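You operate a simulated robot arm through the tools that you are given. There is no shell and no other tool. Be economical: measure what you need, move in short steps, check, and stop when the job is done.

You are at the controls of a simulated robot arm. One attempt, no reset.

Task
Lock the spare lid on its stand, fit the orange ring and close the IN port with the teal cap.
Fine: the green stand knob locks it; the ring is in the tester's drawer and goes over the lid's neck; shut the drawer. Set down upright: what you pick out.

The check looks at the end state, three seconds after you hand in, the way a careful person would. Anything else that was tipped, shoved, dropped, spilled or broken makes it a failure. Lids that push on must go on centred and level and be pressed home; caps that screw on are set level and turned clockwise until they are tight.

Robot
A 7-joint arm with a two-finger parallel gripper, hanging from a carriage that runs on a rail from [-1.743, 0.026] to [0.537, -0.008] (x, y) and turns from -6.283 to 5.725 rad about z. Base frame: it is fixed where the carriage stands at the start and does not move with it; the origin is on the floor, on the carriage's upright axis, x ahead of it, y to its left, z up; the surface under the hand at the start is at about z = 0.85. Lengths are in m, angles in rad, forces in N, time in s.
With the tool pointing down near the work surface it reaches from about 0.26 to 0.7 m from the robot's upright axis, wherever it stands. Its first joint turns from -2.897 to 2.897 rad. Places, roughly: air pump [0.6, -0.6, 1]; green stand knob [0.5, -0.3, 0.9]; in port of the spare lid [0.6, -0.2, 0.9]; neck of the spare lid [0.6, -0.3, 0.9]; tester drawer [0.7, -0.6, 0.9]; vent key [0.6, -0.7, 0.9]. Payload 3.91 kg.
Tool frame: the origin (TCP) lies between the finger pads and is the grasp point; the fingertips stand 0.03 m ahead of it; z points along the fingers, y is the line along which they close. Largest opening 0.11 m; finger width 0.02, thickness 0.01; the body of the gripper, 0.048 by 0.112 m, starts 0.055 m behind the TCP.
Orientation is that of the tool frame in the base frame, as a unit quaternion [w, x, y, z]. With the fingers straight down and closing along the base's y, the tool's x points along the base's -x, its y along +y and its z along -z.

Tools
- The arm moves only by the tool nudge_tool. Its argument "motion" is a list of rows, each an object (a shift or turn left out is 0, a gripper value left out holds the last) with "linear": the shift along the tool's x, y, z in m, a list of three; "turn": the turn, a rotation vector about the tool's x, y, z in rad, a list of three; "claw": the finger opening in m, from 0 to 0.11. In form: [{"linear": [dx, dy, dz], "turn": [rx, ry, rz], "claw": claw}, ...]. A call has 1 to 20 rows; each row shifts and turns the commanded pose from where the row before left it, along the tool's axes as they then stand. Each row takes 0.2 s and may step no farther than 0.05 m and 0.15 rad from the row before; otherwise, or with a gripper value out of range, the whole call is refused. A pose out of reach is approached as far as the arm can. The call stops where the force on the tool passes 40 N (or 10 N more than at its start, if that is more) or the arm is blocked; 0.2 s more then pass. The fingers move at their own pace (about 0.108 m/s each) and stop on an object; they squeeze with about 38 N. The grip force told is the motor's: it shows also when the fingers shut on nothing. Time passes only in rows, and 0.2 s behind the last, so rows that do not move let the fingers close. The reply holds the time, the measured pose of the TCP, the force on the tool along the base axes, the opening and the grip force, in the units named above and with some noise, with the torque about the TCP (base axes, N m) and any sound that the robot's microphone picked up, and new pictures: "views" is both (left out), scene, wrist or none.
- Cameras (640 x 400 px; columns grow to the right, rows downward): "scene" is now at [0.2672, -0.0556, 1.4589]; the picture's right is [-0.65, -0.76, 0.00], its down [-0.45, 0.38, -0.81] and it looks along [0.61, -0.52, -0.59] (base axes); focal length 274 px, centre (320, 200). "wrist" rides on the gripper at [0.072, 0.017, -0.103] in the tool frame; the picture's right is [-0.23, 0.97, 0.00], its down [-0.76, -0.18, -0.62] and it looks along [-0.61, -0.14, 0.78] (tool axes); focal length 222 px, centre (320, 200). There is no depth. A picture from a camera that has moved, and an enlarged one, comes with that camera's place and axes in the base frame and with its lens.
- raise_lower(by): slides the trunk up (or, below 0, down) by that many m; the arm and the scene camera ride with it, the base frame stays. It gives what a move gives, with no picture.
- steer(legs): drives the robot by 1 to 6 legs, each [ahead, left, turn to the left] in m, m and rad, along the robot's own axes; the way and the turn of a leg run together, so that a leg with both is an arc; at most 1.5 m and 3.142 rad a leg. The arm and the cameras ride along, it lands a little off, and it stops where it bumps. It keeps to its track: a leg is cut to what the track allows. It gives what a move gives, and a new picture of the scene camera.
- head_to(pan, tilt): turns the head with the scene camera to pan (to the left, within 2.705 rad either way) and tilt (down, from -0.506 to 1.204), counted from straight ahead of the robot. It gives what a move gives, and a new picture of the scene camera.
- zoom(camera, box): a new picture of the part [left, top, right, bottom] of that camera's present view, enlarged. No time passes.
- close_job(): hands the job in; it is judged then, once.

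Go step by step. Nothing tells you exact positions but the pictures and the camera data: compare them with the known pose of the tool, close in by small moves and look again before you grip or let go. The budget is 120 turns and 260 pictures, counting those below and the enlarged ones. Unless the task says otherwise, let go and move clear before handing in.

The tools are called after "Emit:" as name(argument=value, ...) on one line, values as JSON. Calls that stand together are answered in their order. nudge_tool: Moves the arm, as the interface text tells. Its arguments: {"type":"object","properties":{"motion":{"type":"array","items":{"type":"object","properties":{"linear":{"type":"array","items":{"type":"number"}},"turn":{"type":"array","items":{"type":"number"}},"claw":{"type":"number"}}}},"views":{"type":"string","enum":["both","scene","wrist","none"]}},"required":["motion"]} The other tools are called the same way: raise_lower (by) slides the trunk up or down; steer (legs) drives the base; head_to (pan, tilt) turns the head that bears the scene camera; zoom (camera, box) takes an enlarged picture of a part of a camera's view; close_job () hands the job in.

At the start:

```text
time: 0.0
tool_pos: [0.5303, -0.1205, 1.2877]
ee_rot: [0.0, 0.0, 1.0, 0.0]
ft_force: [-0.4, 0.0, -0.1]
wrist_torque: [-0.04, -0.01, -0.05]
grip_width: 0.1098
gripper_force: 0.0
trunk travel left (down, up): [-0.125, 0.455]
robot x, y, heading: [0.0014, -0.0045, -0.004]
head pan, tilt: [-0.707, 0.634]
```

scene: 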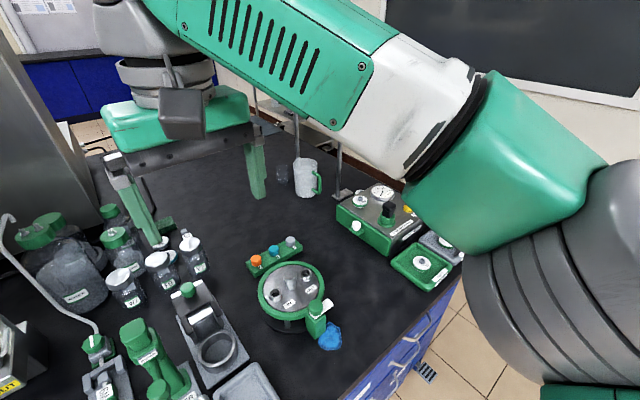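
wrist: 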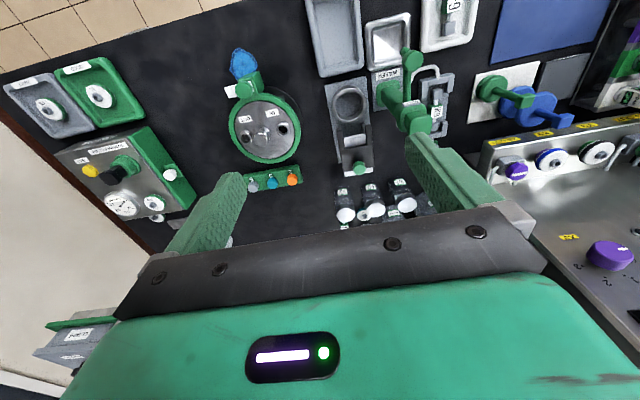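

I see the lid stand with its green knob/clamp, the rack of three caps, and the tester with its drawer. I'll zoom in for details first.

Emit:
zoom(camera="scene", box=[230, 225, 370, 365])

Emit:
zoom(camera="scene", box=[320, 165, 480, 295])

Emit:
zoom(camera="wrist", box=[0, 30, 320, 230])

```text
2.86 times, centred on (300, 295) of scene
camera zoom: at [0.2672, -0.0556, 1.4589], right [-0.65, -0.76, 0.0], down [-0.45, 0.38, -0.81], along [0.61, -0.52, -0.59], focal length 783 px, centre (377, -71)
```

zoom: 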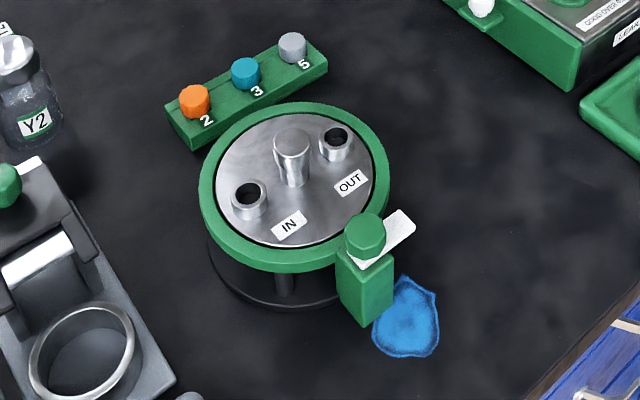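

```text
3.08 times, centred on (400, 230) of scene
camera zoom: at [0.2672, -0.0556, 1.4589], right [-0.65, -0.76, 0.0], down [-0.45, 0.38, -0.81], along [0.61, -0.52, -0.59], focal length 843 px, centre (74, 108)
```

zoom: 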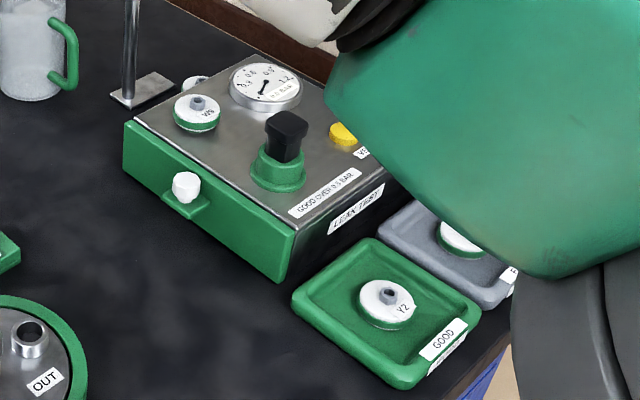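

```text
2.00 times, centred on (160, 130) of wrist
camera zoom: at [0.4577, -0.1035, 1.3911], right [0.23, 0.97, 0.0], down [0.76, -0.18, 0.62], along [0.61, -0.14, -0.78], focal length 444 px, centre (640, 340)
```

zoom: 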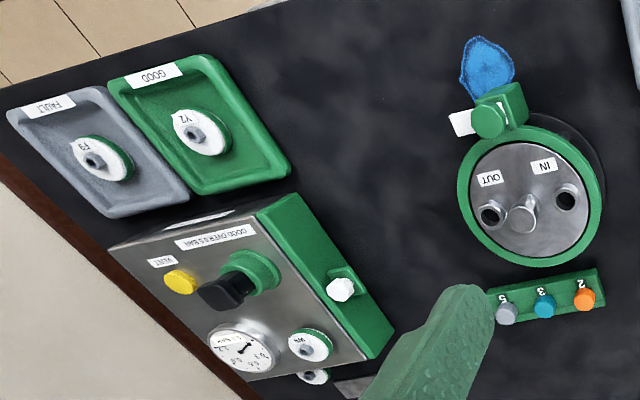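

The stand's lid neck is about [0.62, -0.27, 0.95]. I'll move in above it for a closer look.

Emit:
nudge_tool(motion=[{"linear": [-0.012, -0.03, 0.03]}, {"linear": [-0.012, -0.03, 0.03]}, {"linear": [-0.012, -0.03, 0.03]}, {"linear": [-0.012, -0.03, 0.03]}, {"linear": [-0.012, -0.03, 0.03]}, {"linear": [0, 0, 0]}])

```text
time: 1.4
tool_pos: [0.5899, -0.2665, 1.1342]
ee_rot: [0.001, 0.0, 1.0, 0.001]
ft_force: [-0.5, 1.3, -0.3]
wrist_torque: [-0.03, 0.03, -0.02]
grip_width: 0.1102
gripper_force: 0.1
trunk travel left (down, up): [-0.125, 0.455]
robot x, y, heading: [0.0007, 0.0015, -0.001]
head pan, tilt: [-0.707, 0.634]
camera scene: at [0.2672, -0.0556, 1.4589], right [-0.65, -0.76, 0.0], down [-0.45, 0.38, -0.81], along [0.61, -0.52, -0.59], focal length 274 px, centre (320, 200)
camera wrist: at [0.5177, -0.2498, 1.2377], right [0.23, 0.97, 0.0], down [0.76, -0.18, 0.62], along [0.61, -0.14, -0.78], focal length 222 px, centre (320, 200)
```

scene: 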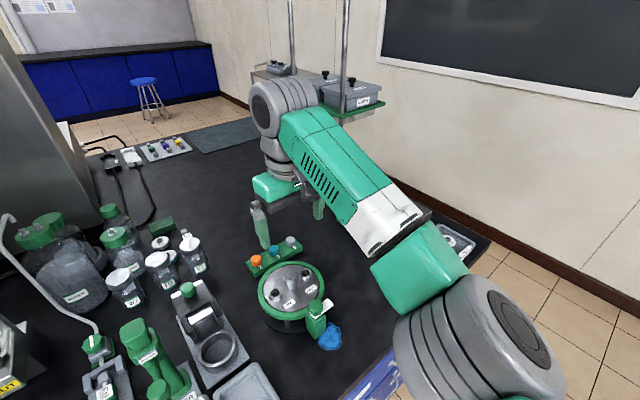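
wrist: 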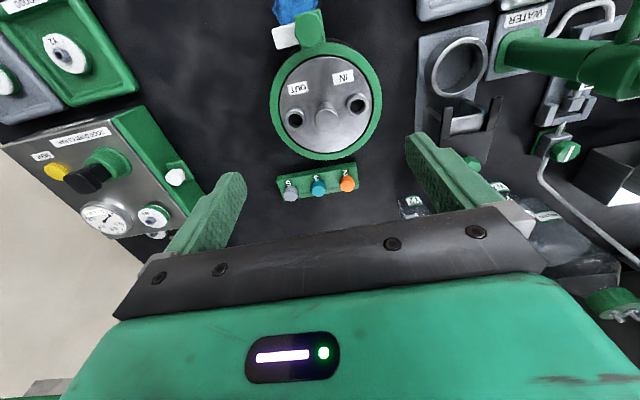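

Emit:
zoom(camera="wrist", box=[250, 0, 410, 100])

Emit:
zoom(camera="wrist", box=[250, 100, 410, 200])

Emit:
zoom(camera="wrist", box=[0, 90, 240, 240])

Emit:
zoom(camera="scene", box=[240, 225, 350, 355])

```text
4.00 times, centred on (330, 50) of wrist
camera zoom: at [0.5177, -0.2498, 1.2377], right [0.23, 0.97, 0.0], down [0.76, -0.18, 0.62], along [0.61, -0.14, -0.78], focal length 888 px, centre (280, 800)
```

zoom: 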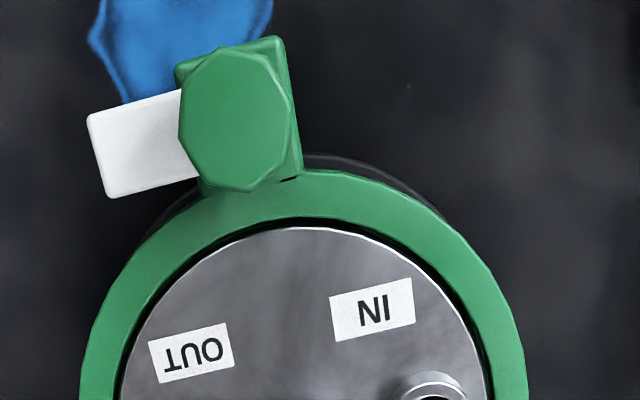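

```text
4.00 times, centred on (330, 150) of wrist
camera zoom: at [0.5177, -0.2498, 1.2377], right [0.23, 0.97, 0.0], down [0.76, -0.18, 0.62], along [0.61, -0.14, -0.78], focal length 888 px, centre (280, 400)
```

zoom: 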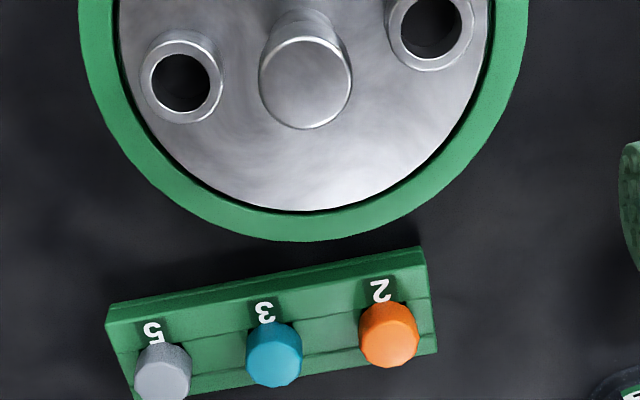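

```text
2.67 times, centred on (120, 165) of wrist
camera zoom: at [0.5177, -0.2498, 1.2377], right [0.23, 0.97, 0.0], down [0.76, -0.18, 0.62], along [0.61, -0.14, -0.78], focal length 592 px, centre (853, 293)
```

zoom: 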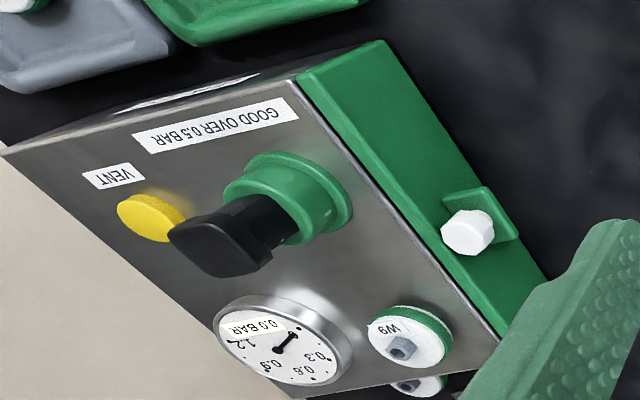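

```text
3.08 times, centred on (295, 290) of scene
camera zoom: at [0.2672, -0.0556, 1.4589], right [-0.65, -0.76, 0.0], down [-0.45, 0.38, -0.81], along [0.61, -0.52, -0.59], focal length 843 px, centre (397, -77)
```

zoom: 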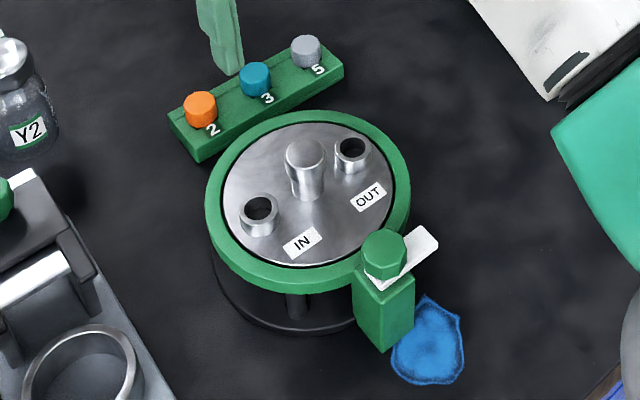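

Estimates so far: green knob about [0.521, -0.262, 0.952], neck [0.615, -0.263, 0.954], IN port [0.616, -0.220, 0.926], drawer knob [0.666, -0.542, 0.908]. Next I move closer over the green knob.

Emit:
nudge_tool(motion=[{"linear": [0.035, 0.002, 0.03]}, {"linear": [0.035, 0.002, 0.03]}, {"linear": [0, 0, 0.03]}, {"linear": [0, 0, 0]}])

Emit:
zoom(camera="wrist", box=[240, 70, 400, 170])

Emit:
zoom(camera="scene", box=[280, 270, 360, 360])

```text
time: 2.4
tool_pos: [0.5152, -0.2674, 1.0465]
ee_rot: [0.0, 0.0, 1.0, 0.0]
ft_force: [0.2, -0.1, 0.2]
wrist_torque: [-0.03, 0.0, 0.01]
grip_width: 0.1101
gripper_force: 0.0
trunk travel left (down, up): [-0.125, 0.455]
robot x, y, heading: [0.0014, -0.0009, 0.002]
head pan, tilt: [-0.707, 0.634]
camera scene: at [0.2672, -0.0555, 1.4589], right [-0.65, -0.76, 0.0], down [-0.45, 0.38, -0.81], along [0.61, -0.52, -0.59], focal length 274 px, centre (320, 200)
camera wrist: at [0.4441, -0.2502, 1.1491], right [0.23, 0.97, 0.0], down [0.76, -0.18, 0.62], along [0.61, -0.14, -0.78], focal length 222 px, centre (320, 200)
```

scene: 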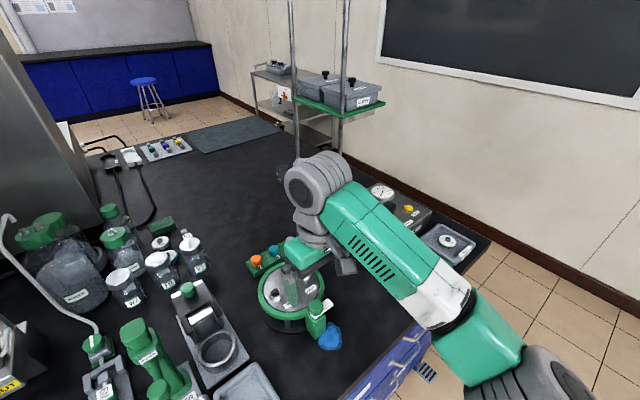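
wrist: 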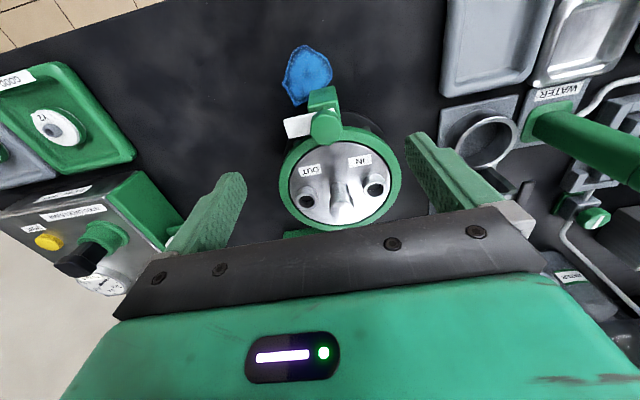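

```text
4.00 times, centred on (320, 120) of wrist
camera zoom: at [0.4441, -0.2502, 1.1491], right [0.23, 0.97, 0.0], down [0.76, -0.18, 0.62], along [0.61, -0.14, -0.78], focal length 888 px, centre (320, 520)
```

zoom: 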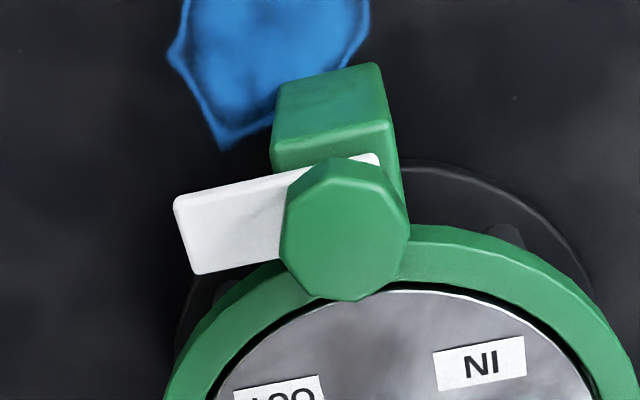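

```text
4.44 times, centred on (320, 315) of scene
camera zoom: at [0.2672, -0.0555, 1.4589], right [-0.65, -0.76, 0.0], down [-0.45, 0.38, -0.81], along [0.61, -0.52, -0.59], focal length 1218 px, centre (320, -311)
```

zoom: 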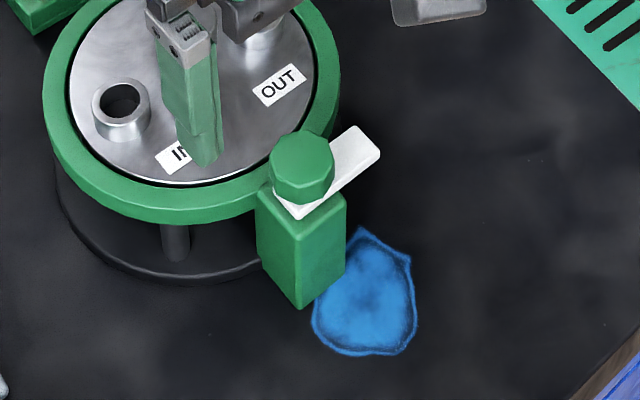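

The white tab under the knob points away from the lid (-y), so locking probably swings it over the lid (+x), about a quarter turn. I'll turn the gripper 90° clockwise and centre it over the knob.

Emit:
nudge_tool(motion=[{"linear": [-0.003, 0.0064, 0], "claw": 0.06}, {"turn": [0, 0, 0.1428]}, {"turn": [0, 0, 0.1428]}, {"turn": [0, 0, 0.1428]}, {"turn": [0, 0, 0.1428]}, {"turn": [0, 0, 0.1428]}, {"turn": [0, 0, 0.1428]}, {"turn": [0, 0, 0.1428]}, {"turn": [0, 0, 0.1428]}, {"turn": [0, 0, 0.1428]}, {"turn": [0, 0, 0.1428]}, {"turn": [0, 0, 0.1428]}, {"linear": [0, 0, 0.03]}, {"linear": [0, 0, 0]}])

Emit:
zoom(camera="wrist", box=[220, 70, 420, 195])

Emit:
zoom(camera="scene", box=[280, 260, 360, 350])

```text
time: 5.4
tool_pos: [0.5224, -0.26, 1.0195]
ee_rot: [0.001, 0.708, 0.707, 0.0]
ft_force: [0.5, -0.1, -0.2]
wrist_torque: [-0.03, -0.01, -0.04]
grip_width: 0.0601
gripper_force: 0.1
trunk travel left (down, up): [-0.125, 0.455]
robot x, y, heading: [0.0002, 0.0029, -0.0]
head pan, tilt: [-0.707, 0.634]
camera scene: at [0.2672, -0.0555, 1.4589], right [-0.65, -0.76, 0.0], down [-0.45, 0.38, -0.81], along [0.61, -0.52, -0.59], focal length 274 px, centre (320, 200)
camera wrist: at [0.5395, -0.187, 1.1224], right [0.97, -0.23, 0.0], down [-0.18, -0.76, 0.62], along [-0.14, -0.61, -0.78], focal length 222 px, centre (320, 200)
```

scene: 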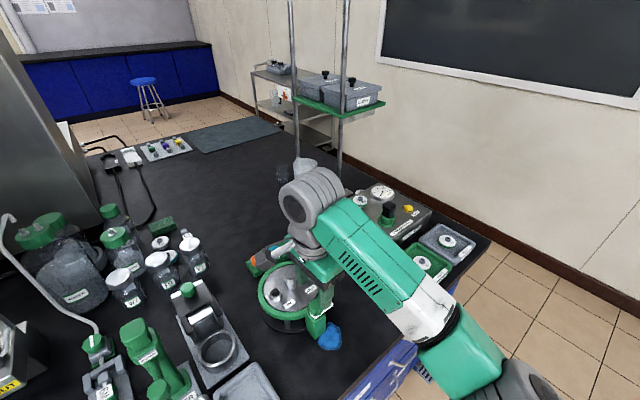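
wrist: 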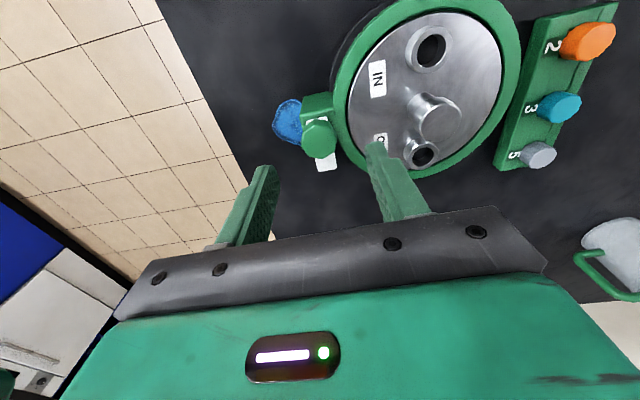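

```text
3.20 times, centred on (320, 132) of wrist
camera zoom: at [0.5395, -0.187, 1.1224], right [0.97, -0.23, 0.0], down [-0.18, -0.76, 0.62], along [-0.14, -0.61, -0.78], focal length 711 px, centre (320, 416)
```

zoom: 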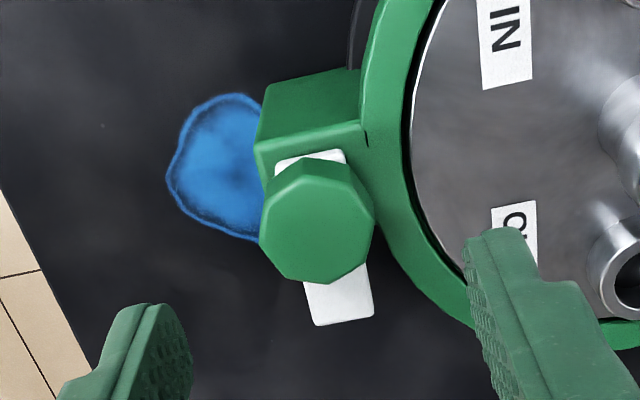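

```text
4.44 times, centred on (320, 305) of scene
camera zoom: at [0.2672, -0.0555, 1.4589], right [-0.65, -0.76, 0.0], down [-0.45, 0.38, -0.81], along [0.61, -0.52, -0.59], focal length 1218 px, centre (320, -267)
```

zoom: 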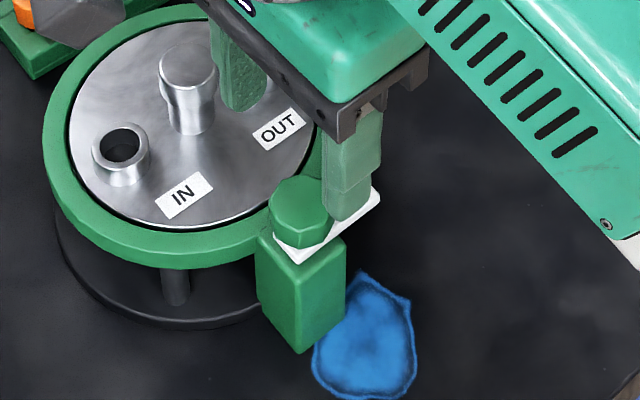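

The gripper is centred over the knob at about [0.522, -0.260]. I'll descend and grip it.

Emit:
nudge_tool(motion=[{"linear": [0, 0, 0.027]}, {"linear": [0, 0, 0.025]}, {"claw": 0.02}, {"claw": 0.02}, {"claw": 0.02}])

Emit:
zoom(camera="wrist", box=[220, 90, 420, 215])

Emit:
zoom(camera="scene", box=[280, 260, 360, 350])

```text
time: 6.6
tool_pos: [0.5219, -0.2598, 0.966]
ee_rot: [-0.001, 0.707, 0.707, 0.0]
ft_force: [-7.7, 4.0, 3.4]
wrist_torque: [0.06, 0.27, -0.01]
grip_width: 0.0282
gripper_force: 38.0
trunk travel left (down, up): [-0.125, 0.455]
robot x, y, heading: [0.0025, 0.0011, -0.003]
head pan, tilt: [-0.707, 0.634]
camera scene: at [0.2664, -0.0552, 1.4586], right [-0.65, -0.76, 0.0], down [-0.45, 0.38, -0.81], along [0.61, -0.52, -0.59], focal length 274 px, centre (320, 200)
camera wrist: at [0.538, -0.1876, 1.0688], right [0.97, -0.23, 0.0], down [-0.18, -0.76, 0.62], along [-0.14, -0.61, -0.78], focal length 222 px, centre (320, 200)
```

scene: 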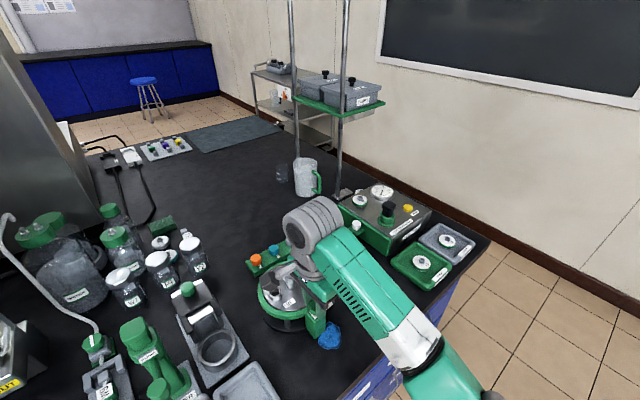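
wrist: 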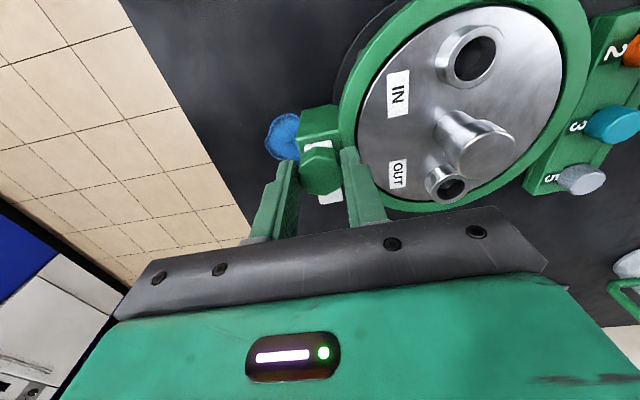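

```text
3.20 times, centred on (320, 152) of wrist
camera zoom: at [0.538, -0.1876, 1.0688], right [0.97, -0.23, 0.0], down [-0.18, -0.76, 0.62], along [-0.14, -0.61, -0.78], focal length 711 px, centre (320, 352)
```

zoom: 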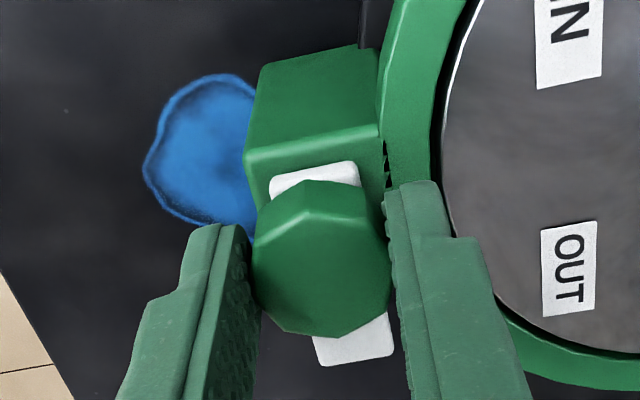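

```text
4.44 times, centred on (320, 305) of scene
camera zoom: at [0.2664, -0.0552, 1.4586], right [-0.65, -0.76, 0.0], down [-0.45, 0.38, -0.81], along [0.61, -0.52, -0.59], focal length 1218 px, centre (320, -267)
```

zoom: 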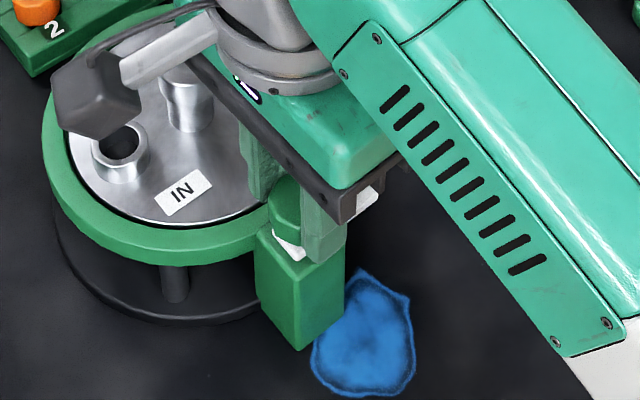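

The knob is gripped at 28 mm. I'll try a small counter-clockwise turn and watch the torque.

Emit:
nudge_tool(motion=[{"turn": [0, 0, -0.07]}, {"turn": [0, 0, -0.07]}, {"turn": [0, 0, -0.07]}], views="none")

Emit:
zoom(camera="wrist", box=[220, 90, 420, 215])

```text
time: 7.4
tool_pos: [0.5191, -0.2613, 0.9661]
ee_rot: [0.0, 0.629, 0.778, -0.001]
ft_force: [-14.9, 3.5, 12.5]
wrist_torque: [0.26, 0.29, -0.03]
grip_width: 0.0284
gripper_force: 38.1
trunk travel left (down, up): [-0.125, 0.455]
robot x, y, heading: [0.0027, 0.0007, -0.003]
head pan, tilt: [-0.707, 0.634]
```

```text
3.20 times, centred on (320, 152) of wrist
camera zoom: at [0.522, -0.1857, 1.0687], right [1.0, -0.02, 0.0], down [-0.01, -0.78, 0.62], along [-0.01, -0.62, -0.78], focal length 711 px, centre (320, 352)
```

zoom: 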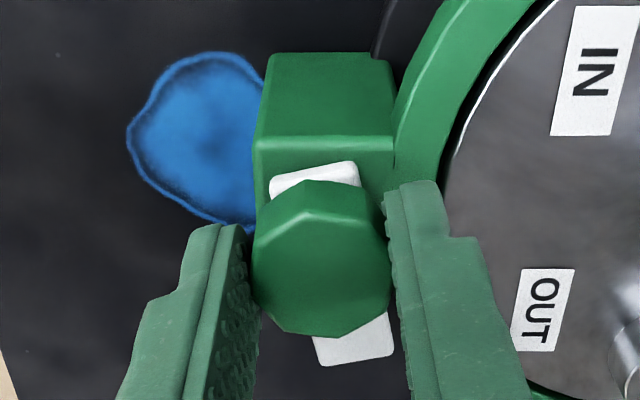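

The knob and tab turn freely counter-clockwise, so I'll continue toward the lid.

Emit:
nudge_tool(motion=[{"turn": [0, 0, -0.1]}, {"turn": [0, 0, -0.1]}, {"turn": [0, 0, -0.1]}, {"turn": [0, 0, -0.1]}, {"turn": [0, 0, -0.1]}], views="none")

Emit:
zoom(camera="wrist", box=[220, 90, 420, 215])

```text
time: 8.2
tool_pos: [0.5202, -0.2604, 0.9656]
ee_rot: [-0.002, 0.514, 0.858, -0.001]
ft_force: [-12.9, 3.0, 10.1]
wrist_torque: [0.11, 0.68, -0.03]
grip_width: 0.0282
gripper_force: 38.6
trunk travel left (down, up): [-0.125, 0.455]
robot x, y, heading: [-0.0011, -0.0015, -0.001]
head pan, tilt: [-0.707, 0.634]
stopped in row 4: the force on the tool passed its limit at 41 N (the readings are from after the stop); the commanded pose is now the measured one
```

```text
3.20 times, centred on (320, 152) of wrist
camera zoom: at [0.5011, -0.1885, 1.0688], right [0.97, 0.26, 0.0], down [0.21, -0.76, 0.62], along [0.16, -0.6, -0.78], focal length 711 px, centre (320, 352)
```

zoom: 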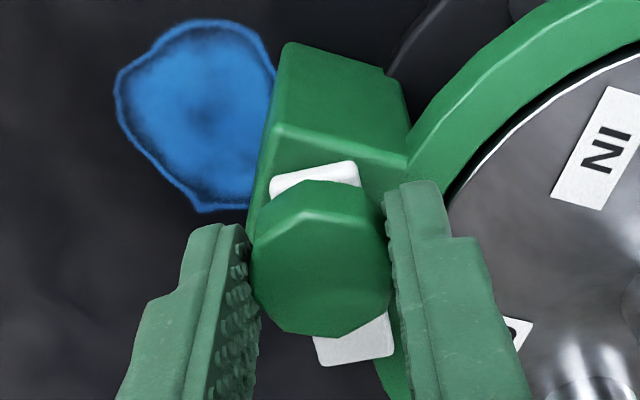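

Side force built up because the grip is slightly off the knob's axis. I'll release, lift 2 mm and regrip before continuing.

Emit:
nudge_tool(motion=[{"claw": 0.04}, {"claw": 0.04}, {"linear": [0, 0, -0.002]}], views="none")

Emit:
zoom(camera="wrist", box=[220, 90, 420, 215])

Emit:
nudge_tool(motion=[{"claw": 0.02}, {"claw": 0.02}, {}], views="none")

```text
time: 9.0
tool_pos: [0.5224, -0.2609, 0.9693]
ee_rot: [0.0, 0.514, 0.858, 0.0]
ft_force: [0.4, -0.2, 0.1]
wrist_torque: [0.03, 0.01, 0.0]
grip_width: 0.0398
gripper_force: 0.1
trunk travel left (down, up): [-0.125, 0.455]
robot x, y, heading: [-0.0033, 0.0005, 0.001]
head pan, tilt: [-0.707, 0.634]
```

```text
3.20 times, centred on (320, 152) of wrist
camera zoom: at [0.5036, -0.1892, 1.0715], right [0.97, 0.26, 0.0], down [0.2, -0.75, 0.62], along [0.16, -0.6, -0.78], focal length 711 px, centre (320, 352)
```

zoom: 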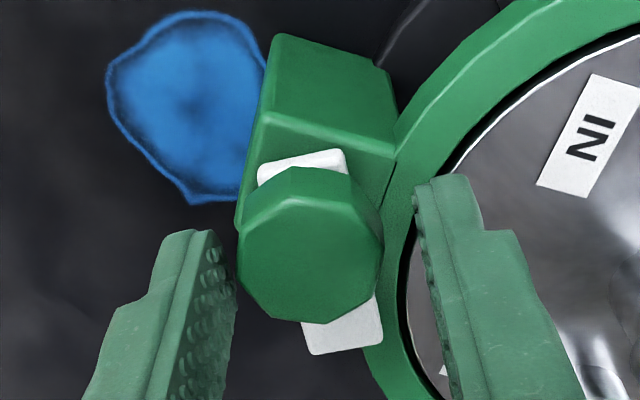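

```text
time: 9.8
tool_pos: [0.52, -0.2625, 0.9678]
ee_rot: [-0.001, 0.515, 0.857, -0.001]
ft_force: [-11.0, -1.9, 7.8]
wrist_torque: [0.2, 0.47, 0.02]
grip_width: 0.0282
gripper_force: 38.1
trunk travel left (down, up): [-0.125, 0.455]
robot x, y, heading: [0.0009, -0.003, -0.001]
head pan, tilt: [-0.707, 0.634]
```

Emit:
nudge_tool(motion=[{"linear": [0, -0.003, 0]}, {}], views="none")

Emit:
nudge_tool(motion=[{"turn": [0, 0, -0.08]}, {"turn": [0, 0, -0.08]}, {"turn": [0, 0, -0.08]}, {"turn": [0, 0, -0.08]}, {"turn": [0, 0, -0.08]}], views="none")

Emit:
zoom(camera="wrist", box=[220, 90, 420, 215])

```text
time: 10.4
tool_pos: [0.521, -0.2628, 0.9688]
ee_rot: [0.001, 0.514, 0.858, 0.0]
ft_force: [5.3, -2.9, -0.1]
wrist_torque: [-0.12, -0.45, 0.01]
grip_width: 0.0284
gripper_force: 37.7
trunk travel left (down, up): [-0.125, 0.455]
robot x, y, heading: [-0.0043, 0.0006, 0.001]
head pan, tilt: [-0.707, 0.634]
```

```text
time: 11.6
tool_pos: [0.5197, -0.2621, 0.968]
ee_rot: [-0.001, 0.333, 0.943, -0.001]
ft_force: [2.0, -0.4, -0.3]
wrist_torque: [-0.42, -0.56, 0.01]
grip_width: 0.0284
gripper_force: 38.0
trunk travel left (down, up): [-0.125, 0.455]
robot x, y, heading: [-0.0008, 0.0039, -0.0]
head pan, tilt: [-0.707, 0.634]
```

```text
3.20 times, centred on (320, 152) of wrist
camera zoom: at [0.4749, -0.2034, 1.0714], right [0.79, 0.62, 0.0], down [0.48, -0.62, 0.62], along [0.38, -0.49, -0.78], focal length 711 px, centre (320, 352)
```

zoom: 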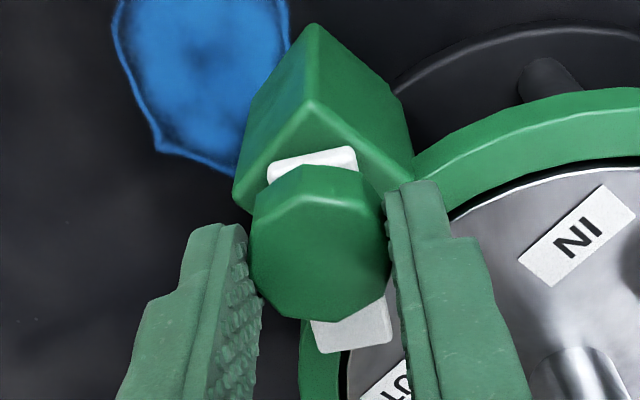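

Good, little resistance now. About 0.68 rad remain to bring the tab to +x.

Emit:
nudge_tool(motion=[{"turn": [0, 0, -0.08]}, {"turn": [0, 0, -0.08]}, {"turn": [0, 0, -0.08]}, {"turn": [0, 0, -0.08]}, {"turn": [0, 0, -0.08]}, {"turn": [0, 0, -0.08]}, {"turn": [0, 0, -0.08]}], views="none")

Emit:
zoom(camera="wrist", box=[220, 90, 420, 215])

```text
time: 13.2
tool_pos: [0.5206, -0.2623, 0.9681]
ee_rot: [0.001, 0.059, 0.998, -0.001]
ft_force: [-2.0, 1.0, 4.4]
wrist_torque: [-0.04, -0.27, 0.02]
grip_width: 0.0283
gripper_force: 37.5
trunk travel left (down, up): [-0.125, 0.455]
robot x, y, heading: [0.0004, -0.0043, -0.0]
head pan, tilt: [-0.707, 0.634]
```

```text
3.20 times, centred on (320, 152) of wrist
camera zoom: at [0.4506, -0.2367, 1.0713], right [0.34, 0.94, 0.0], down [0.74, -0.27, 0.62], along [0.59, -0.21, -0.78], focal length 711 px, centre (320, 352)
```

zoom: 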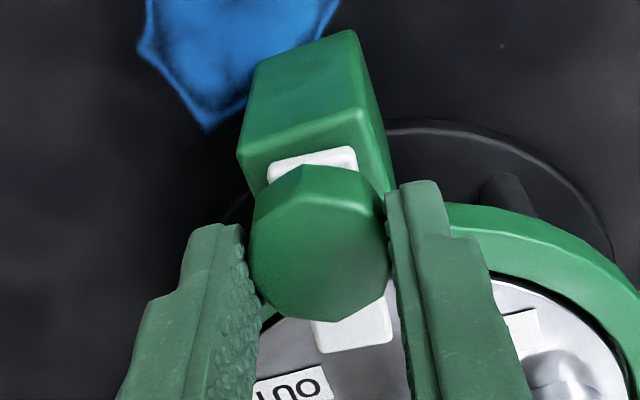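

Emit:
nudge_tool(motion=[{"turn": [0, 0, -0.06]}, {"turn": [0, 0, -0.06]}, {"turn": [0, 0, -0.04]}], views="none")

Emit:
nudge_tool(motion=[{"turn": [0, 0, -0.05]}, {"turn": [0, 0, -0.05]}], views="none")

Emit:
zoom(camera="wrist", box=[220, 90, 420, 215])

```text
time: 14.0
tool_pos: [0.5212, -0.2633, 0.9678]
ee_rot: [0.0, -0.02, 1.0, 0.001]
ft_force: [0.6, 0.2, 2.9]
wrist_torque: [-0.02, -0.13, -0.89]
grip_width: 0.0286
gripper_force: 37.6
trunk travel left (down, up): [-0.125, 0.455]
robot x, y, heading: [0.0011, 0.0008, -0.003]
head pan, tilt: [-0.707, 0.634]
```

```text
time: 14.6
tool_pos: [0.5198, -0.2634, 0.9686]
ee_rot: [-0.001, -0.07, 0.998, 0.0]
ft_force: [0.3, -0.7, -0.2]
wrist_torque: [0.31, -0.05, -0.68]
grip_width: 0.0288
gripper_force: 37.3
trunk travel left (down, up): [-0.125, 0.455]
robot x, y, heading: [0.0027, 0.0, 0.002]
head pan, tilt: [-0.707, 0.634]
```

```text
3.20 times, centred on (320, 152) of wrist
camera zoom: at [0.4459, -0.2558, 1.0714], right [0.09, 1.0, 0.0], down [0.78, -0.07, 0.62], along [0.62, -0.06, -0.78], focal length 711 px, centre (320, 352)
```

zoom: 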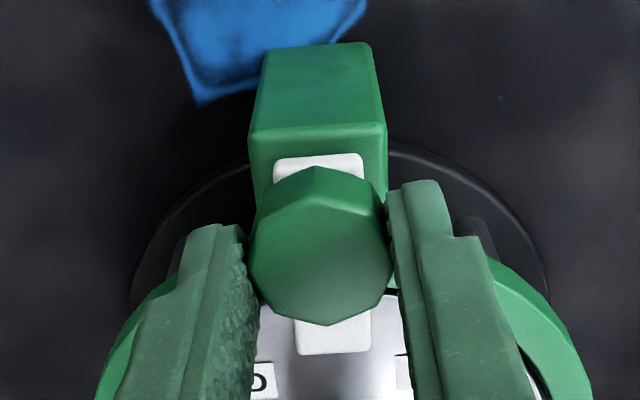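

Torque rose sharply and the tab now points at the lid, so it's at its stop and locked. I'll release, rise and check.

Emit:
nudge_tool(motion=[{"claw": 0.06}, {"claw": 0.06}, {"linear": [0, 0, -0.04], "turn": [0, 0, 0.14]}, {"linear": [0, 0, -0.05]}, {"linear": [0.02, 0, -0.04]}, {"linear": [0.03, 0, -0.03]}, {}])

Emit:
zoom(camera="wrist", box=[220, 90, 420, 215])

```text
time: 16.2
tool_pos: [0.4648, -0.2644, 1.1273]
ee_rot: [0.0, 0.0, 1.0, 0.0]
ft_force: [-0.8, -0.8, 0.0]
wrist_torque: [0.05, 0.0, -0.02]
grip_width: 0.06
gripper_force: 0.0
trunk travel left (down, up): [-0.125, 0.455]
robot x, y, heading: [0.0004, 0.0038, 0.004]
head pan, tilt: [-0.707, 0.634]
camera scene: at [0.267, -0.0557, 1.4589], right [-0.65, -0.76, 0.0], down [-0.45, 0.38, -0.81], along [0.61, -0.52, -0.59], focal length 274 px, centre (320, 200)
camera wrist: at [0.3928, -0.2473, 1.2316], right [0.23, 0.97, 0.0], down [0.76, -0.18, 0.62], along [0.61, -0.14, -0.78], focal length 222 px, centre (320, 200)
```

scene: 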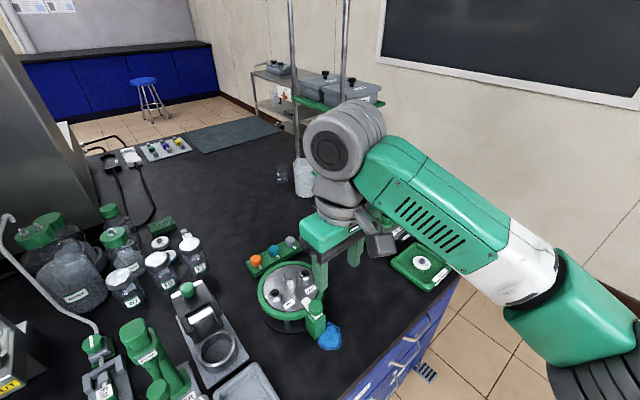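
wrist: 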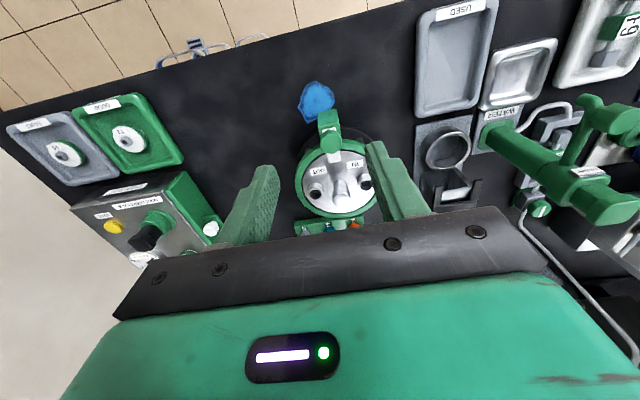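

```text
3.20 times, centred on (320, 152) of wrist
camera zoom: at [0.3928, -0.2473, 1.2316], right [0.23, 0.97, 0.0], down [0.76, -0.18, 0.62], along [0.61, -0.14, -0.78], focal length 711 px, centre (320, 352)
```

zoom: 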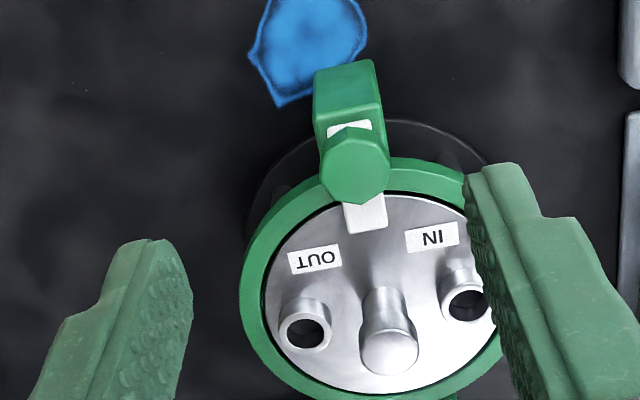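

The tab is over the lid: locked. Now I'll bring the arm to the right, with the fingers turned to close along x, before driving along the rail toward the tester.

Emit:
nudge_tool(motion=[{"linear": [0.033, -0.036, -0.01]}, {"linear": [0.033, -0.036, -0.01]}, {"linear": [0.033, -0.036, -0.01]}, {"linear": [0.033, -0.036, 0]}, {"linear": [0.033, -0.036, 0]}, {"linear": [0.033, -0.036, 0]}, {"turn": [0, 0, 0.1428]}, {"turn": [0, 0, 0.1428]}, {"turn": [0, 0, 0.1428]}, {"turn": [0, 0, 0.1428]}, {"turn": [0, 0, 0.1428]}, {"turn": [0, 0, 0.1428]}, {"turn": [0, 0, 0.1428]}, {"turn": [0, 0, 0.1428]}, {"turn": [0, 0, 0.1428]}, {"turn": [0, 0, 0.1428]}, {"turn": [0, 0, 0.1428]}, {}])

```text
time: 20.0
tool_pos: [0.2728, -0.4775, 1.158]
ee_rot: [-0.001, 0.708, 0.706, 0.0]
ft_force: [0.0, 0.0, -0.2]
wrist_torque: [0.01, 0.02, 0.0]
grip_width: 0.0597
gripper_force: 0.1
trunk travel left (down, up): [-0.125, 0.455]
robot x, y, heading: [0.0, -0.0013, -0.001]
head pan, tilt: [-0.707, 0.634]
camera scene: at [0.267, -0.0556, 1.4589], right [-0.65, -0.76, 0.0], down [-0.45, 0.38, -0.81], along [0.61, -0.52, -0.59], focal length 274 px, centre (320, 200)
camera wrist: at [0.2899, -0.405, 1.2615], right [0.97, -0.23, 0.0], down [-0.18, -0.76, 0.62], along [-0.14, -0.61, -0.78], focal length 222 px, centre (320, 200)
```

scene: 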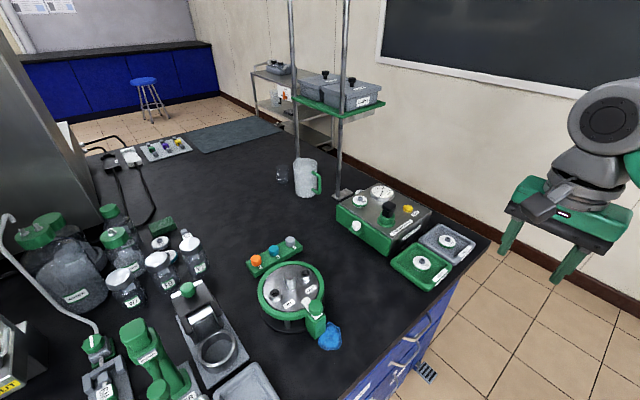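
wrist: 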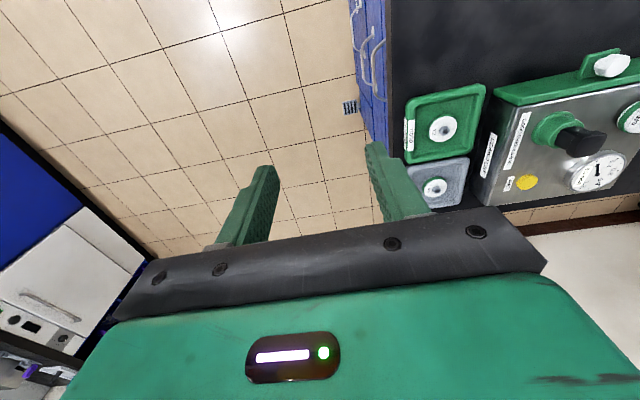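

Emit:
zoom(camera="scene", box=[325, 170, 465, 290])

Emit:
steer(legs=[[0.38, 0, 0]])

```text
3.33 times, centred on (395, 230) of scene
camera zoom: at [0.267, -0.0556, 1.4589], right [-0.65, -0.76, 0.0], down [-0.45, 0.38, -0.81], along [0.61, -0.52, -0.59], focal length 914 px, centre (70, 100)
```

zoom: 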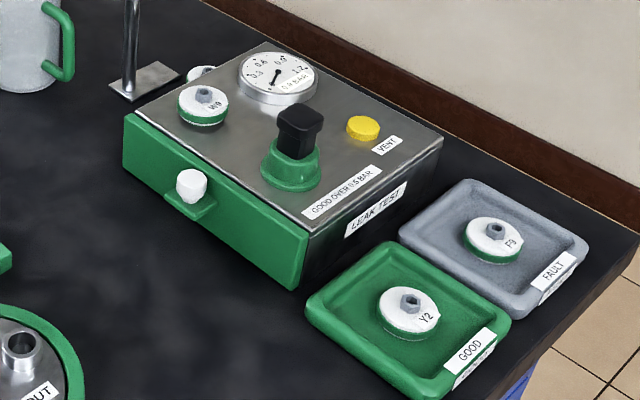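

```text
time: 22.4
tool_pos: [0.6453, -0.485, 1.1583]
ee_rot: [0.0, 0.709, 0.705, -0.001]
ft_force: [-0.4, 0.1, 0.0]
wrist_torque: [0.02, 0.05, 0.01]
grip_width: 0.0599
gripper_force: 0.0
trunk travel left (down, up): [-0.125, 0.455]
robot x, y, heading: [0.3724, -0.0083, -0.008]
head pan, tilt: [-0.707, 0.634]
camera scene: at [0.6407, -0.0625, 1.4589], right [-0.65, -0.76, 0.0], down [-0.45, 0.39, -0.81], along [0.61, -0.53, -0.59], focal length 274 px, centre (320, 200)
```

scene: 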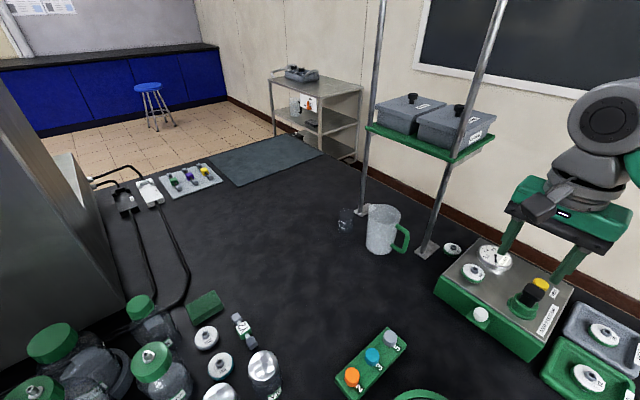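

Emit:
head_to(pan=-1.5, tilt=0.95)

Emit:
nudge_tool(motion=[{}], views="wrist")

```text
time: 23.5
tool_pos: [0.6442, -0.4839, 1.1577]
ee_rot: [0.0, 0.709, 0.705, -0.001]
ft_force: [0.3, -0.9, 1.0]
wrist_torque: [0.01, 0.03, -0.01]
grip_width: 0.06
gripper_force: 0.2
trunk travel left (down, up): [-0.125, 0.455]
robot x, y, heading: [0.3729, -0.0084, -0.009]
head pan, tilt: [-1.499, 0.949]
camera scene: at [0.5794, -0.078, 1.4333], right [-1.0, -0.07, 0.0], down [-0.05, 0.81, -0.58], along [0.04, -0.58, -0.81], focal length 274 px, centre (320, 200)
```

scene: 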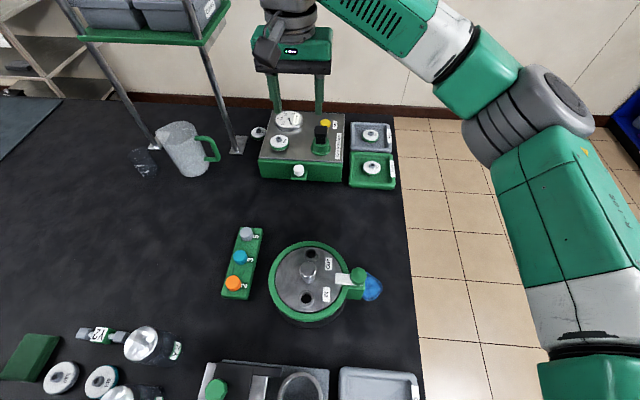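

```text
time: 23.9
tool_pos: [0.6442, -0.4842, 1.1595]
ee_rot: [0.001, 0.708, 0.706, 0.0]
ft_force: [-0.4, 0.5, 1.5]
wrist_torque: [0.02, 0.0, -0.01]
grip_width: 0.0603
gripper_force: 0.0
trunk travel left (down, up): [-0.125, 0.455]
robot x, y, heading: [0.375, -0.0036, -0.004]
head pan, tilt: [-1.499, 0.949]
camera wrist: at [0.6617, -0.412, 1.2615], right [0.97, -0.23, 0.0], down [-0.18, -0.76, 0.62], along [-0.14, -0.61, -0.78], focal length 222 px, centre (320, 200)
```

wrist: 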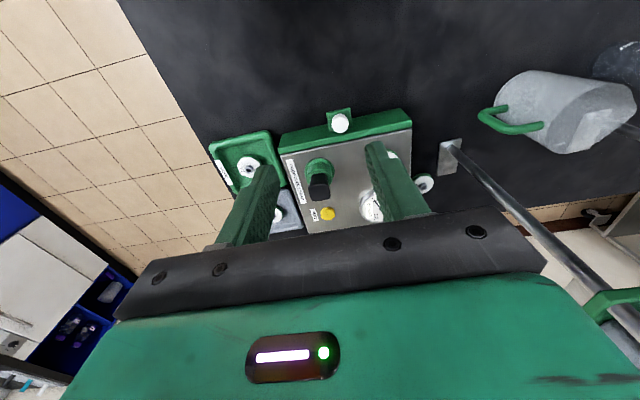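

Emit:
zoom(camera="scene", box=[240, 100, 400, 200])

Emit:
zoom(camera="wrist", box=[260, 80, 420, 180])

Emit:
zoom(camera="scene", box=[210, 215, 390, 330])

```text
4.00 times, centred on (320, 150) of scene
camera zoom: at [0.5793, -0.078, 1.4333], right [-1.0, -0.07, 0.0], down [-0.05, 0.81, -0.58], along [0.04, -0.58, -0.81], focal length 1096 px, centre (320, 400)
```

zoom: 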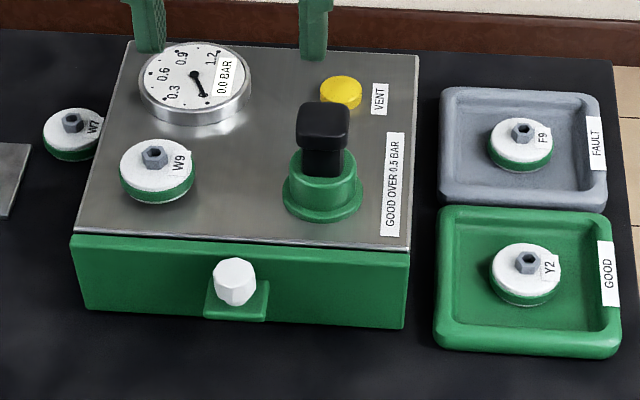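

```text
4.00 times, centred on (340, 130) of wrist
camera zoom: at [0.6617, -0.412, 1.2615], right [0.97, -0.23, 0.0], down [-0.18, -0.76, 0.62], along [-0.14, -0.61, -0.78], focal length 888 px, centre (240, 480)
```

zoom: 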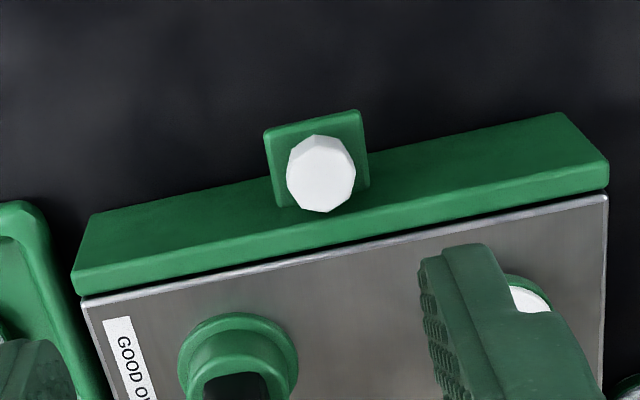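

```text
3.48 times, centred on (300, 272) of scene
camera zoom: at [0.5793, -0.078, 1.4333], right [-1.0, -0.07, 0.0], down [-0.05, 0.81, -0.58], along [0.04, -0.58, -0.81], focal length 953 px, centre (390, -52)
```

zoom: 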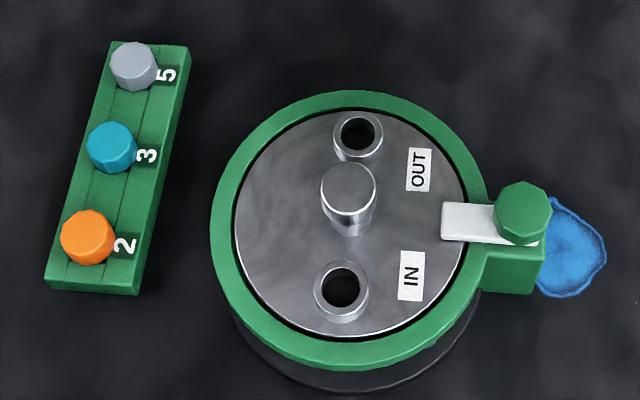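

The drawer pull is a white upright knob at about [0.665, -0.538], top z 0.92, on a small green tab. I'll move above it with the fingers closing along x.

Emit:
nudge_tool(motion=[{"linear": [-0.02, 0.01, 0.04]}, {"linear": [-0.02, 0.011, 0.04]}, {"linear": [-0.011, 0, 0.04]}, {"linear": [0, 0, 0.035]}, {}])

Emit:
zoom(camera="wrist", box=[240, 100, 400, 200])

Emit:
zoom(camera="scene", box=[240, 100, 400, 200])

```text
time: 25.1
tool_pos: [0.6651, -0.5335, 1.0039]
ee_rot: [0.0, 0.709, 0.705, 0.0]
ft_force: [0.3, -0.4, -0.3]
wrist_torque: [-0.01, 0.02, 0.0]
grip_width: 0.06
gripper_force: 0.0
trunk travel left (down, up): [-0.125, 0.455]
robot x, y, heading: [0.3758, -0.0071, -0.008]
head pan, tilt: [-1.499, 0.949]
camera scene: at [0.5793, -0.0779, 1.4333], right [-1.0, -0.07, 0.0], down [-0.05, 0.81, -0.58], along [0.04, -0.58, -0.81], focal length 274 px, centre (320, 200)
camera wrist: at [0.6826, -0.4606, 1.1071], right [0.97, -0.23, 0.0], down [-0.18, -0.76, 0.62], along [-0.14, -0.61, -0.78], focal length 222 px, centre (320, 200)
```

scene: 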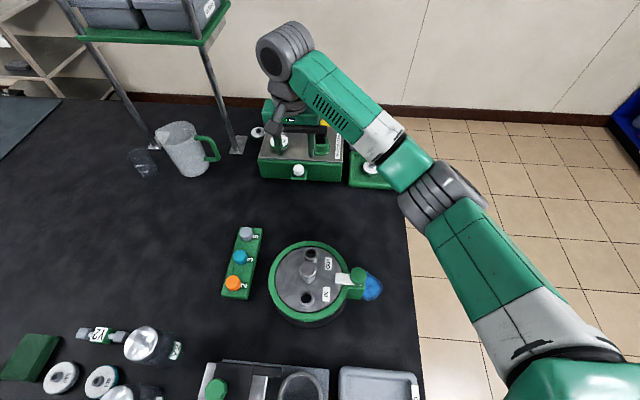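
wrist: 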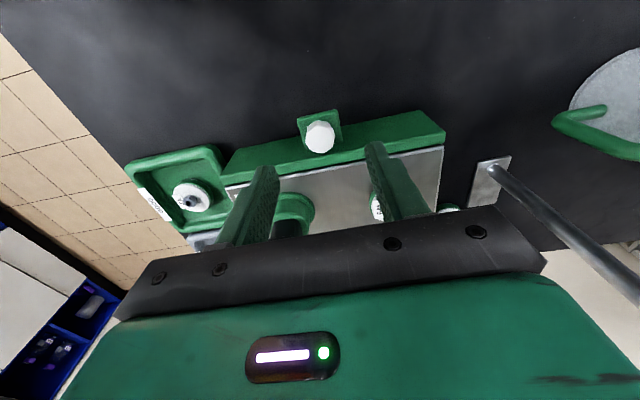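

```text
4.00 times, centred on (320, 150) of wrist
camera zoom: at [0.6826, -0.4606, 1.1071], right [0.97, -0.23, 0.0], down [-0.18, -0.76, 0.62], along [-0.14, -0.61, -0.78], focal length 888 px, centre (320, 400)
```

zoom: 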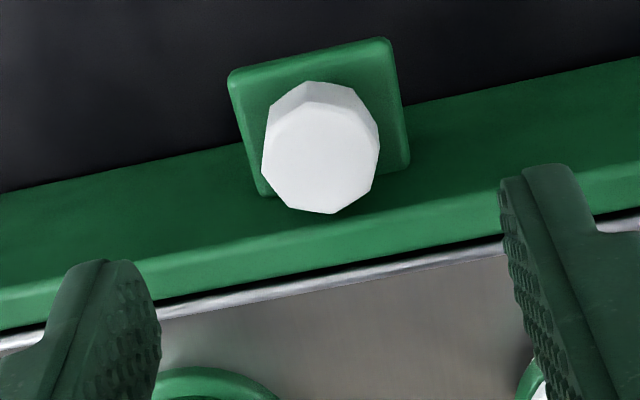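

```text
4.00 times, centred on (320, 150) of scene
camera zoom: at [0.5793, -0.0779, 1.4333], right [-1.0, -0.07, 0.0], down [-0.05, 0.81, -0.58], along [0.04, -0.58, -0.81], focal length 1096 px, centre (320, 400)
```

zoom: 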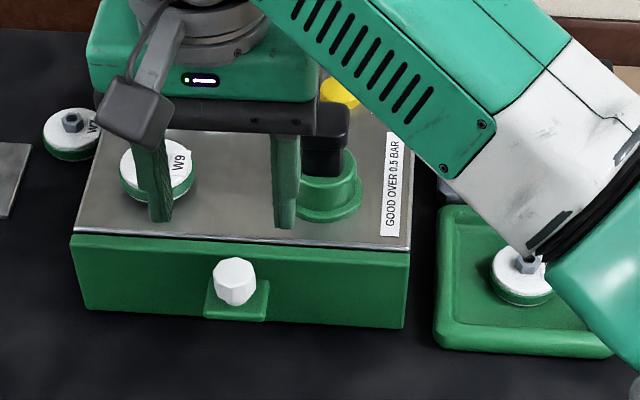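

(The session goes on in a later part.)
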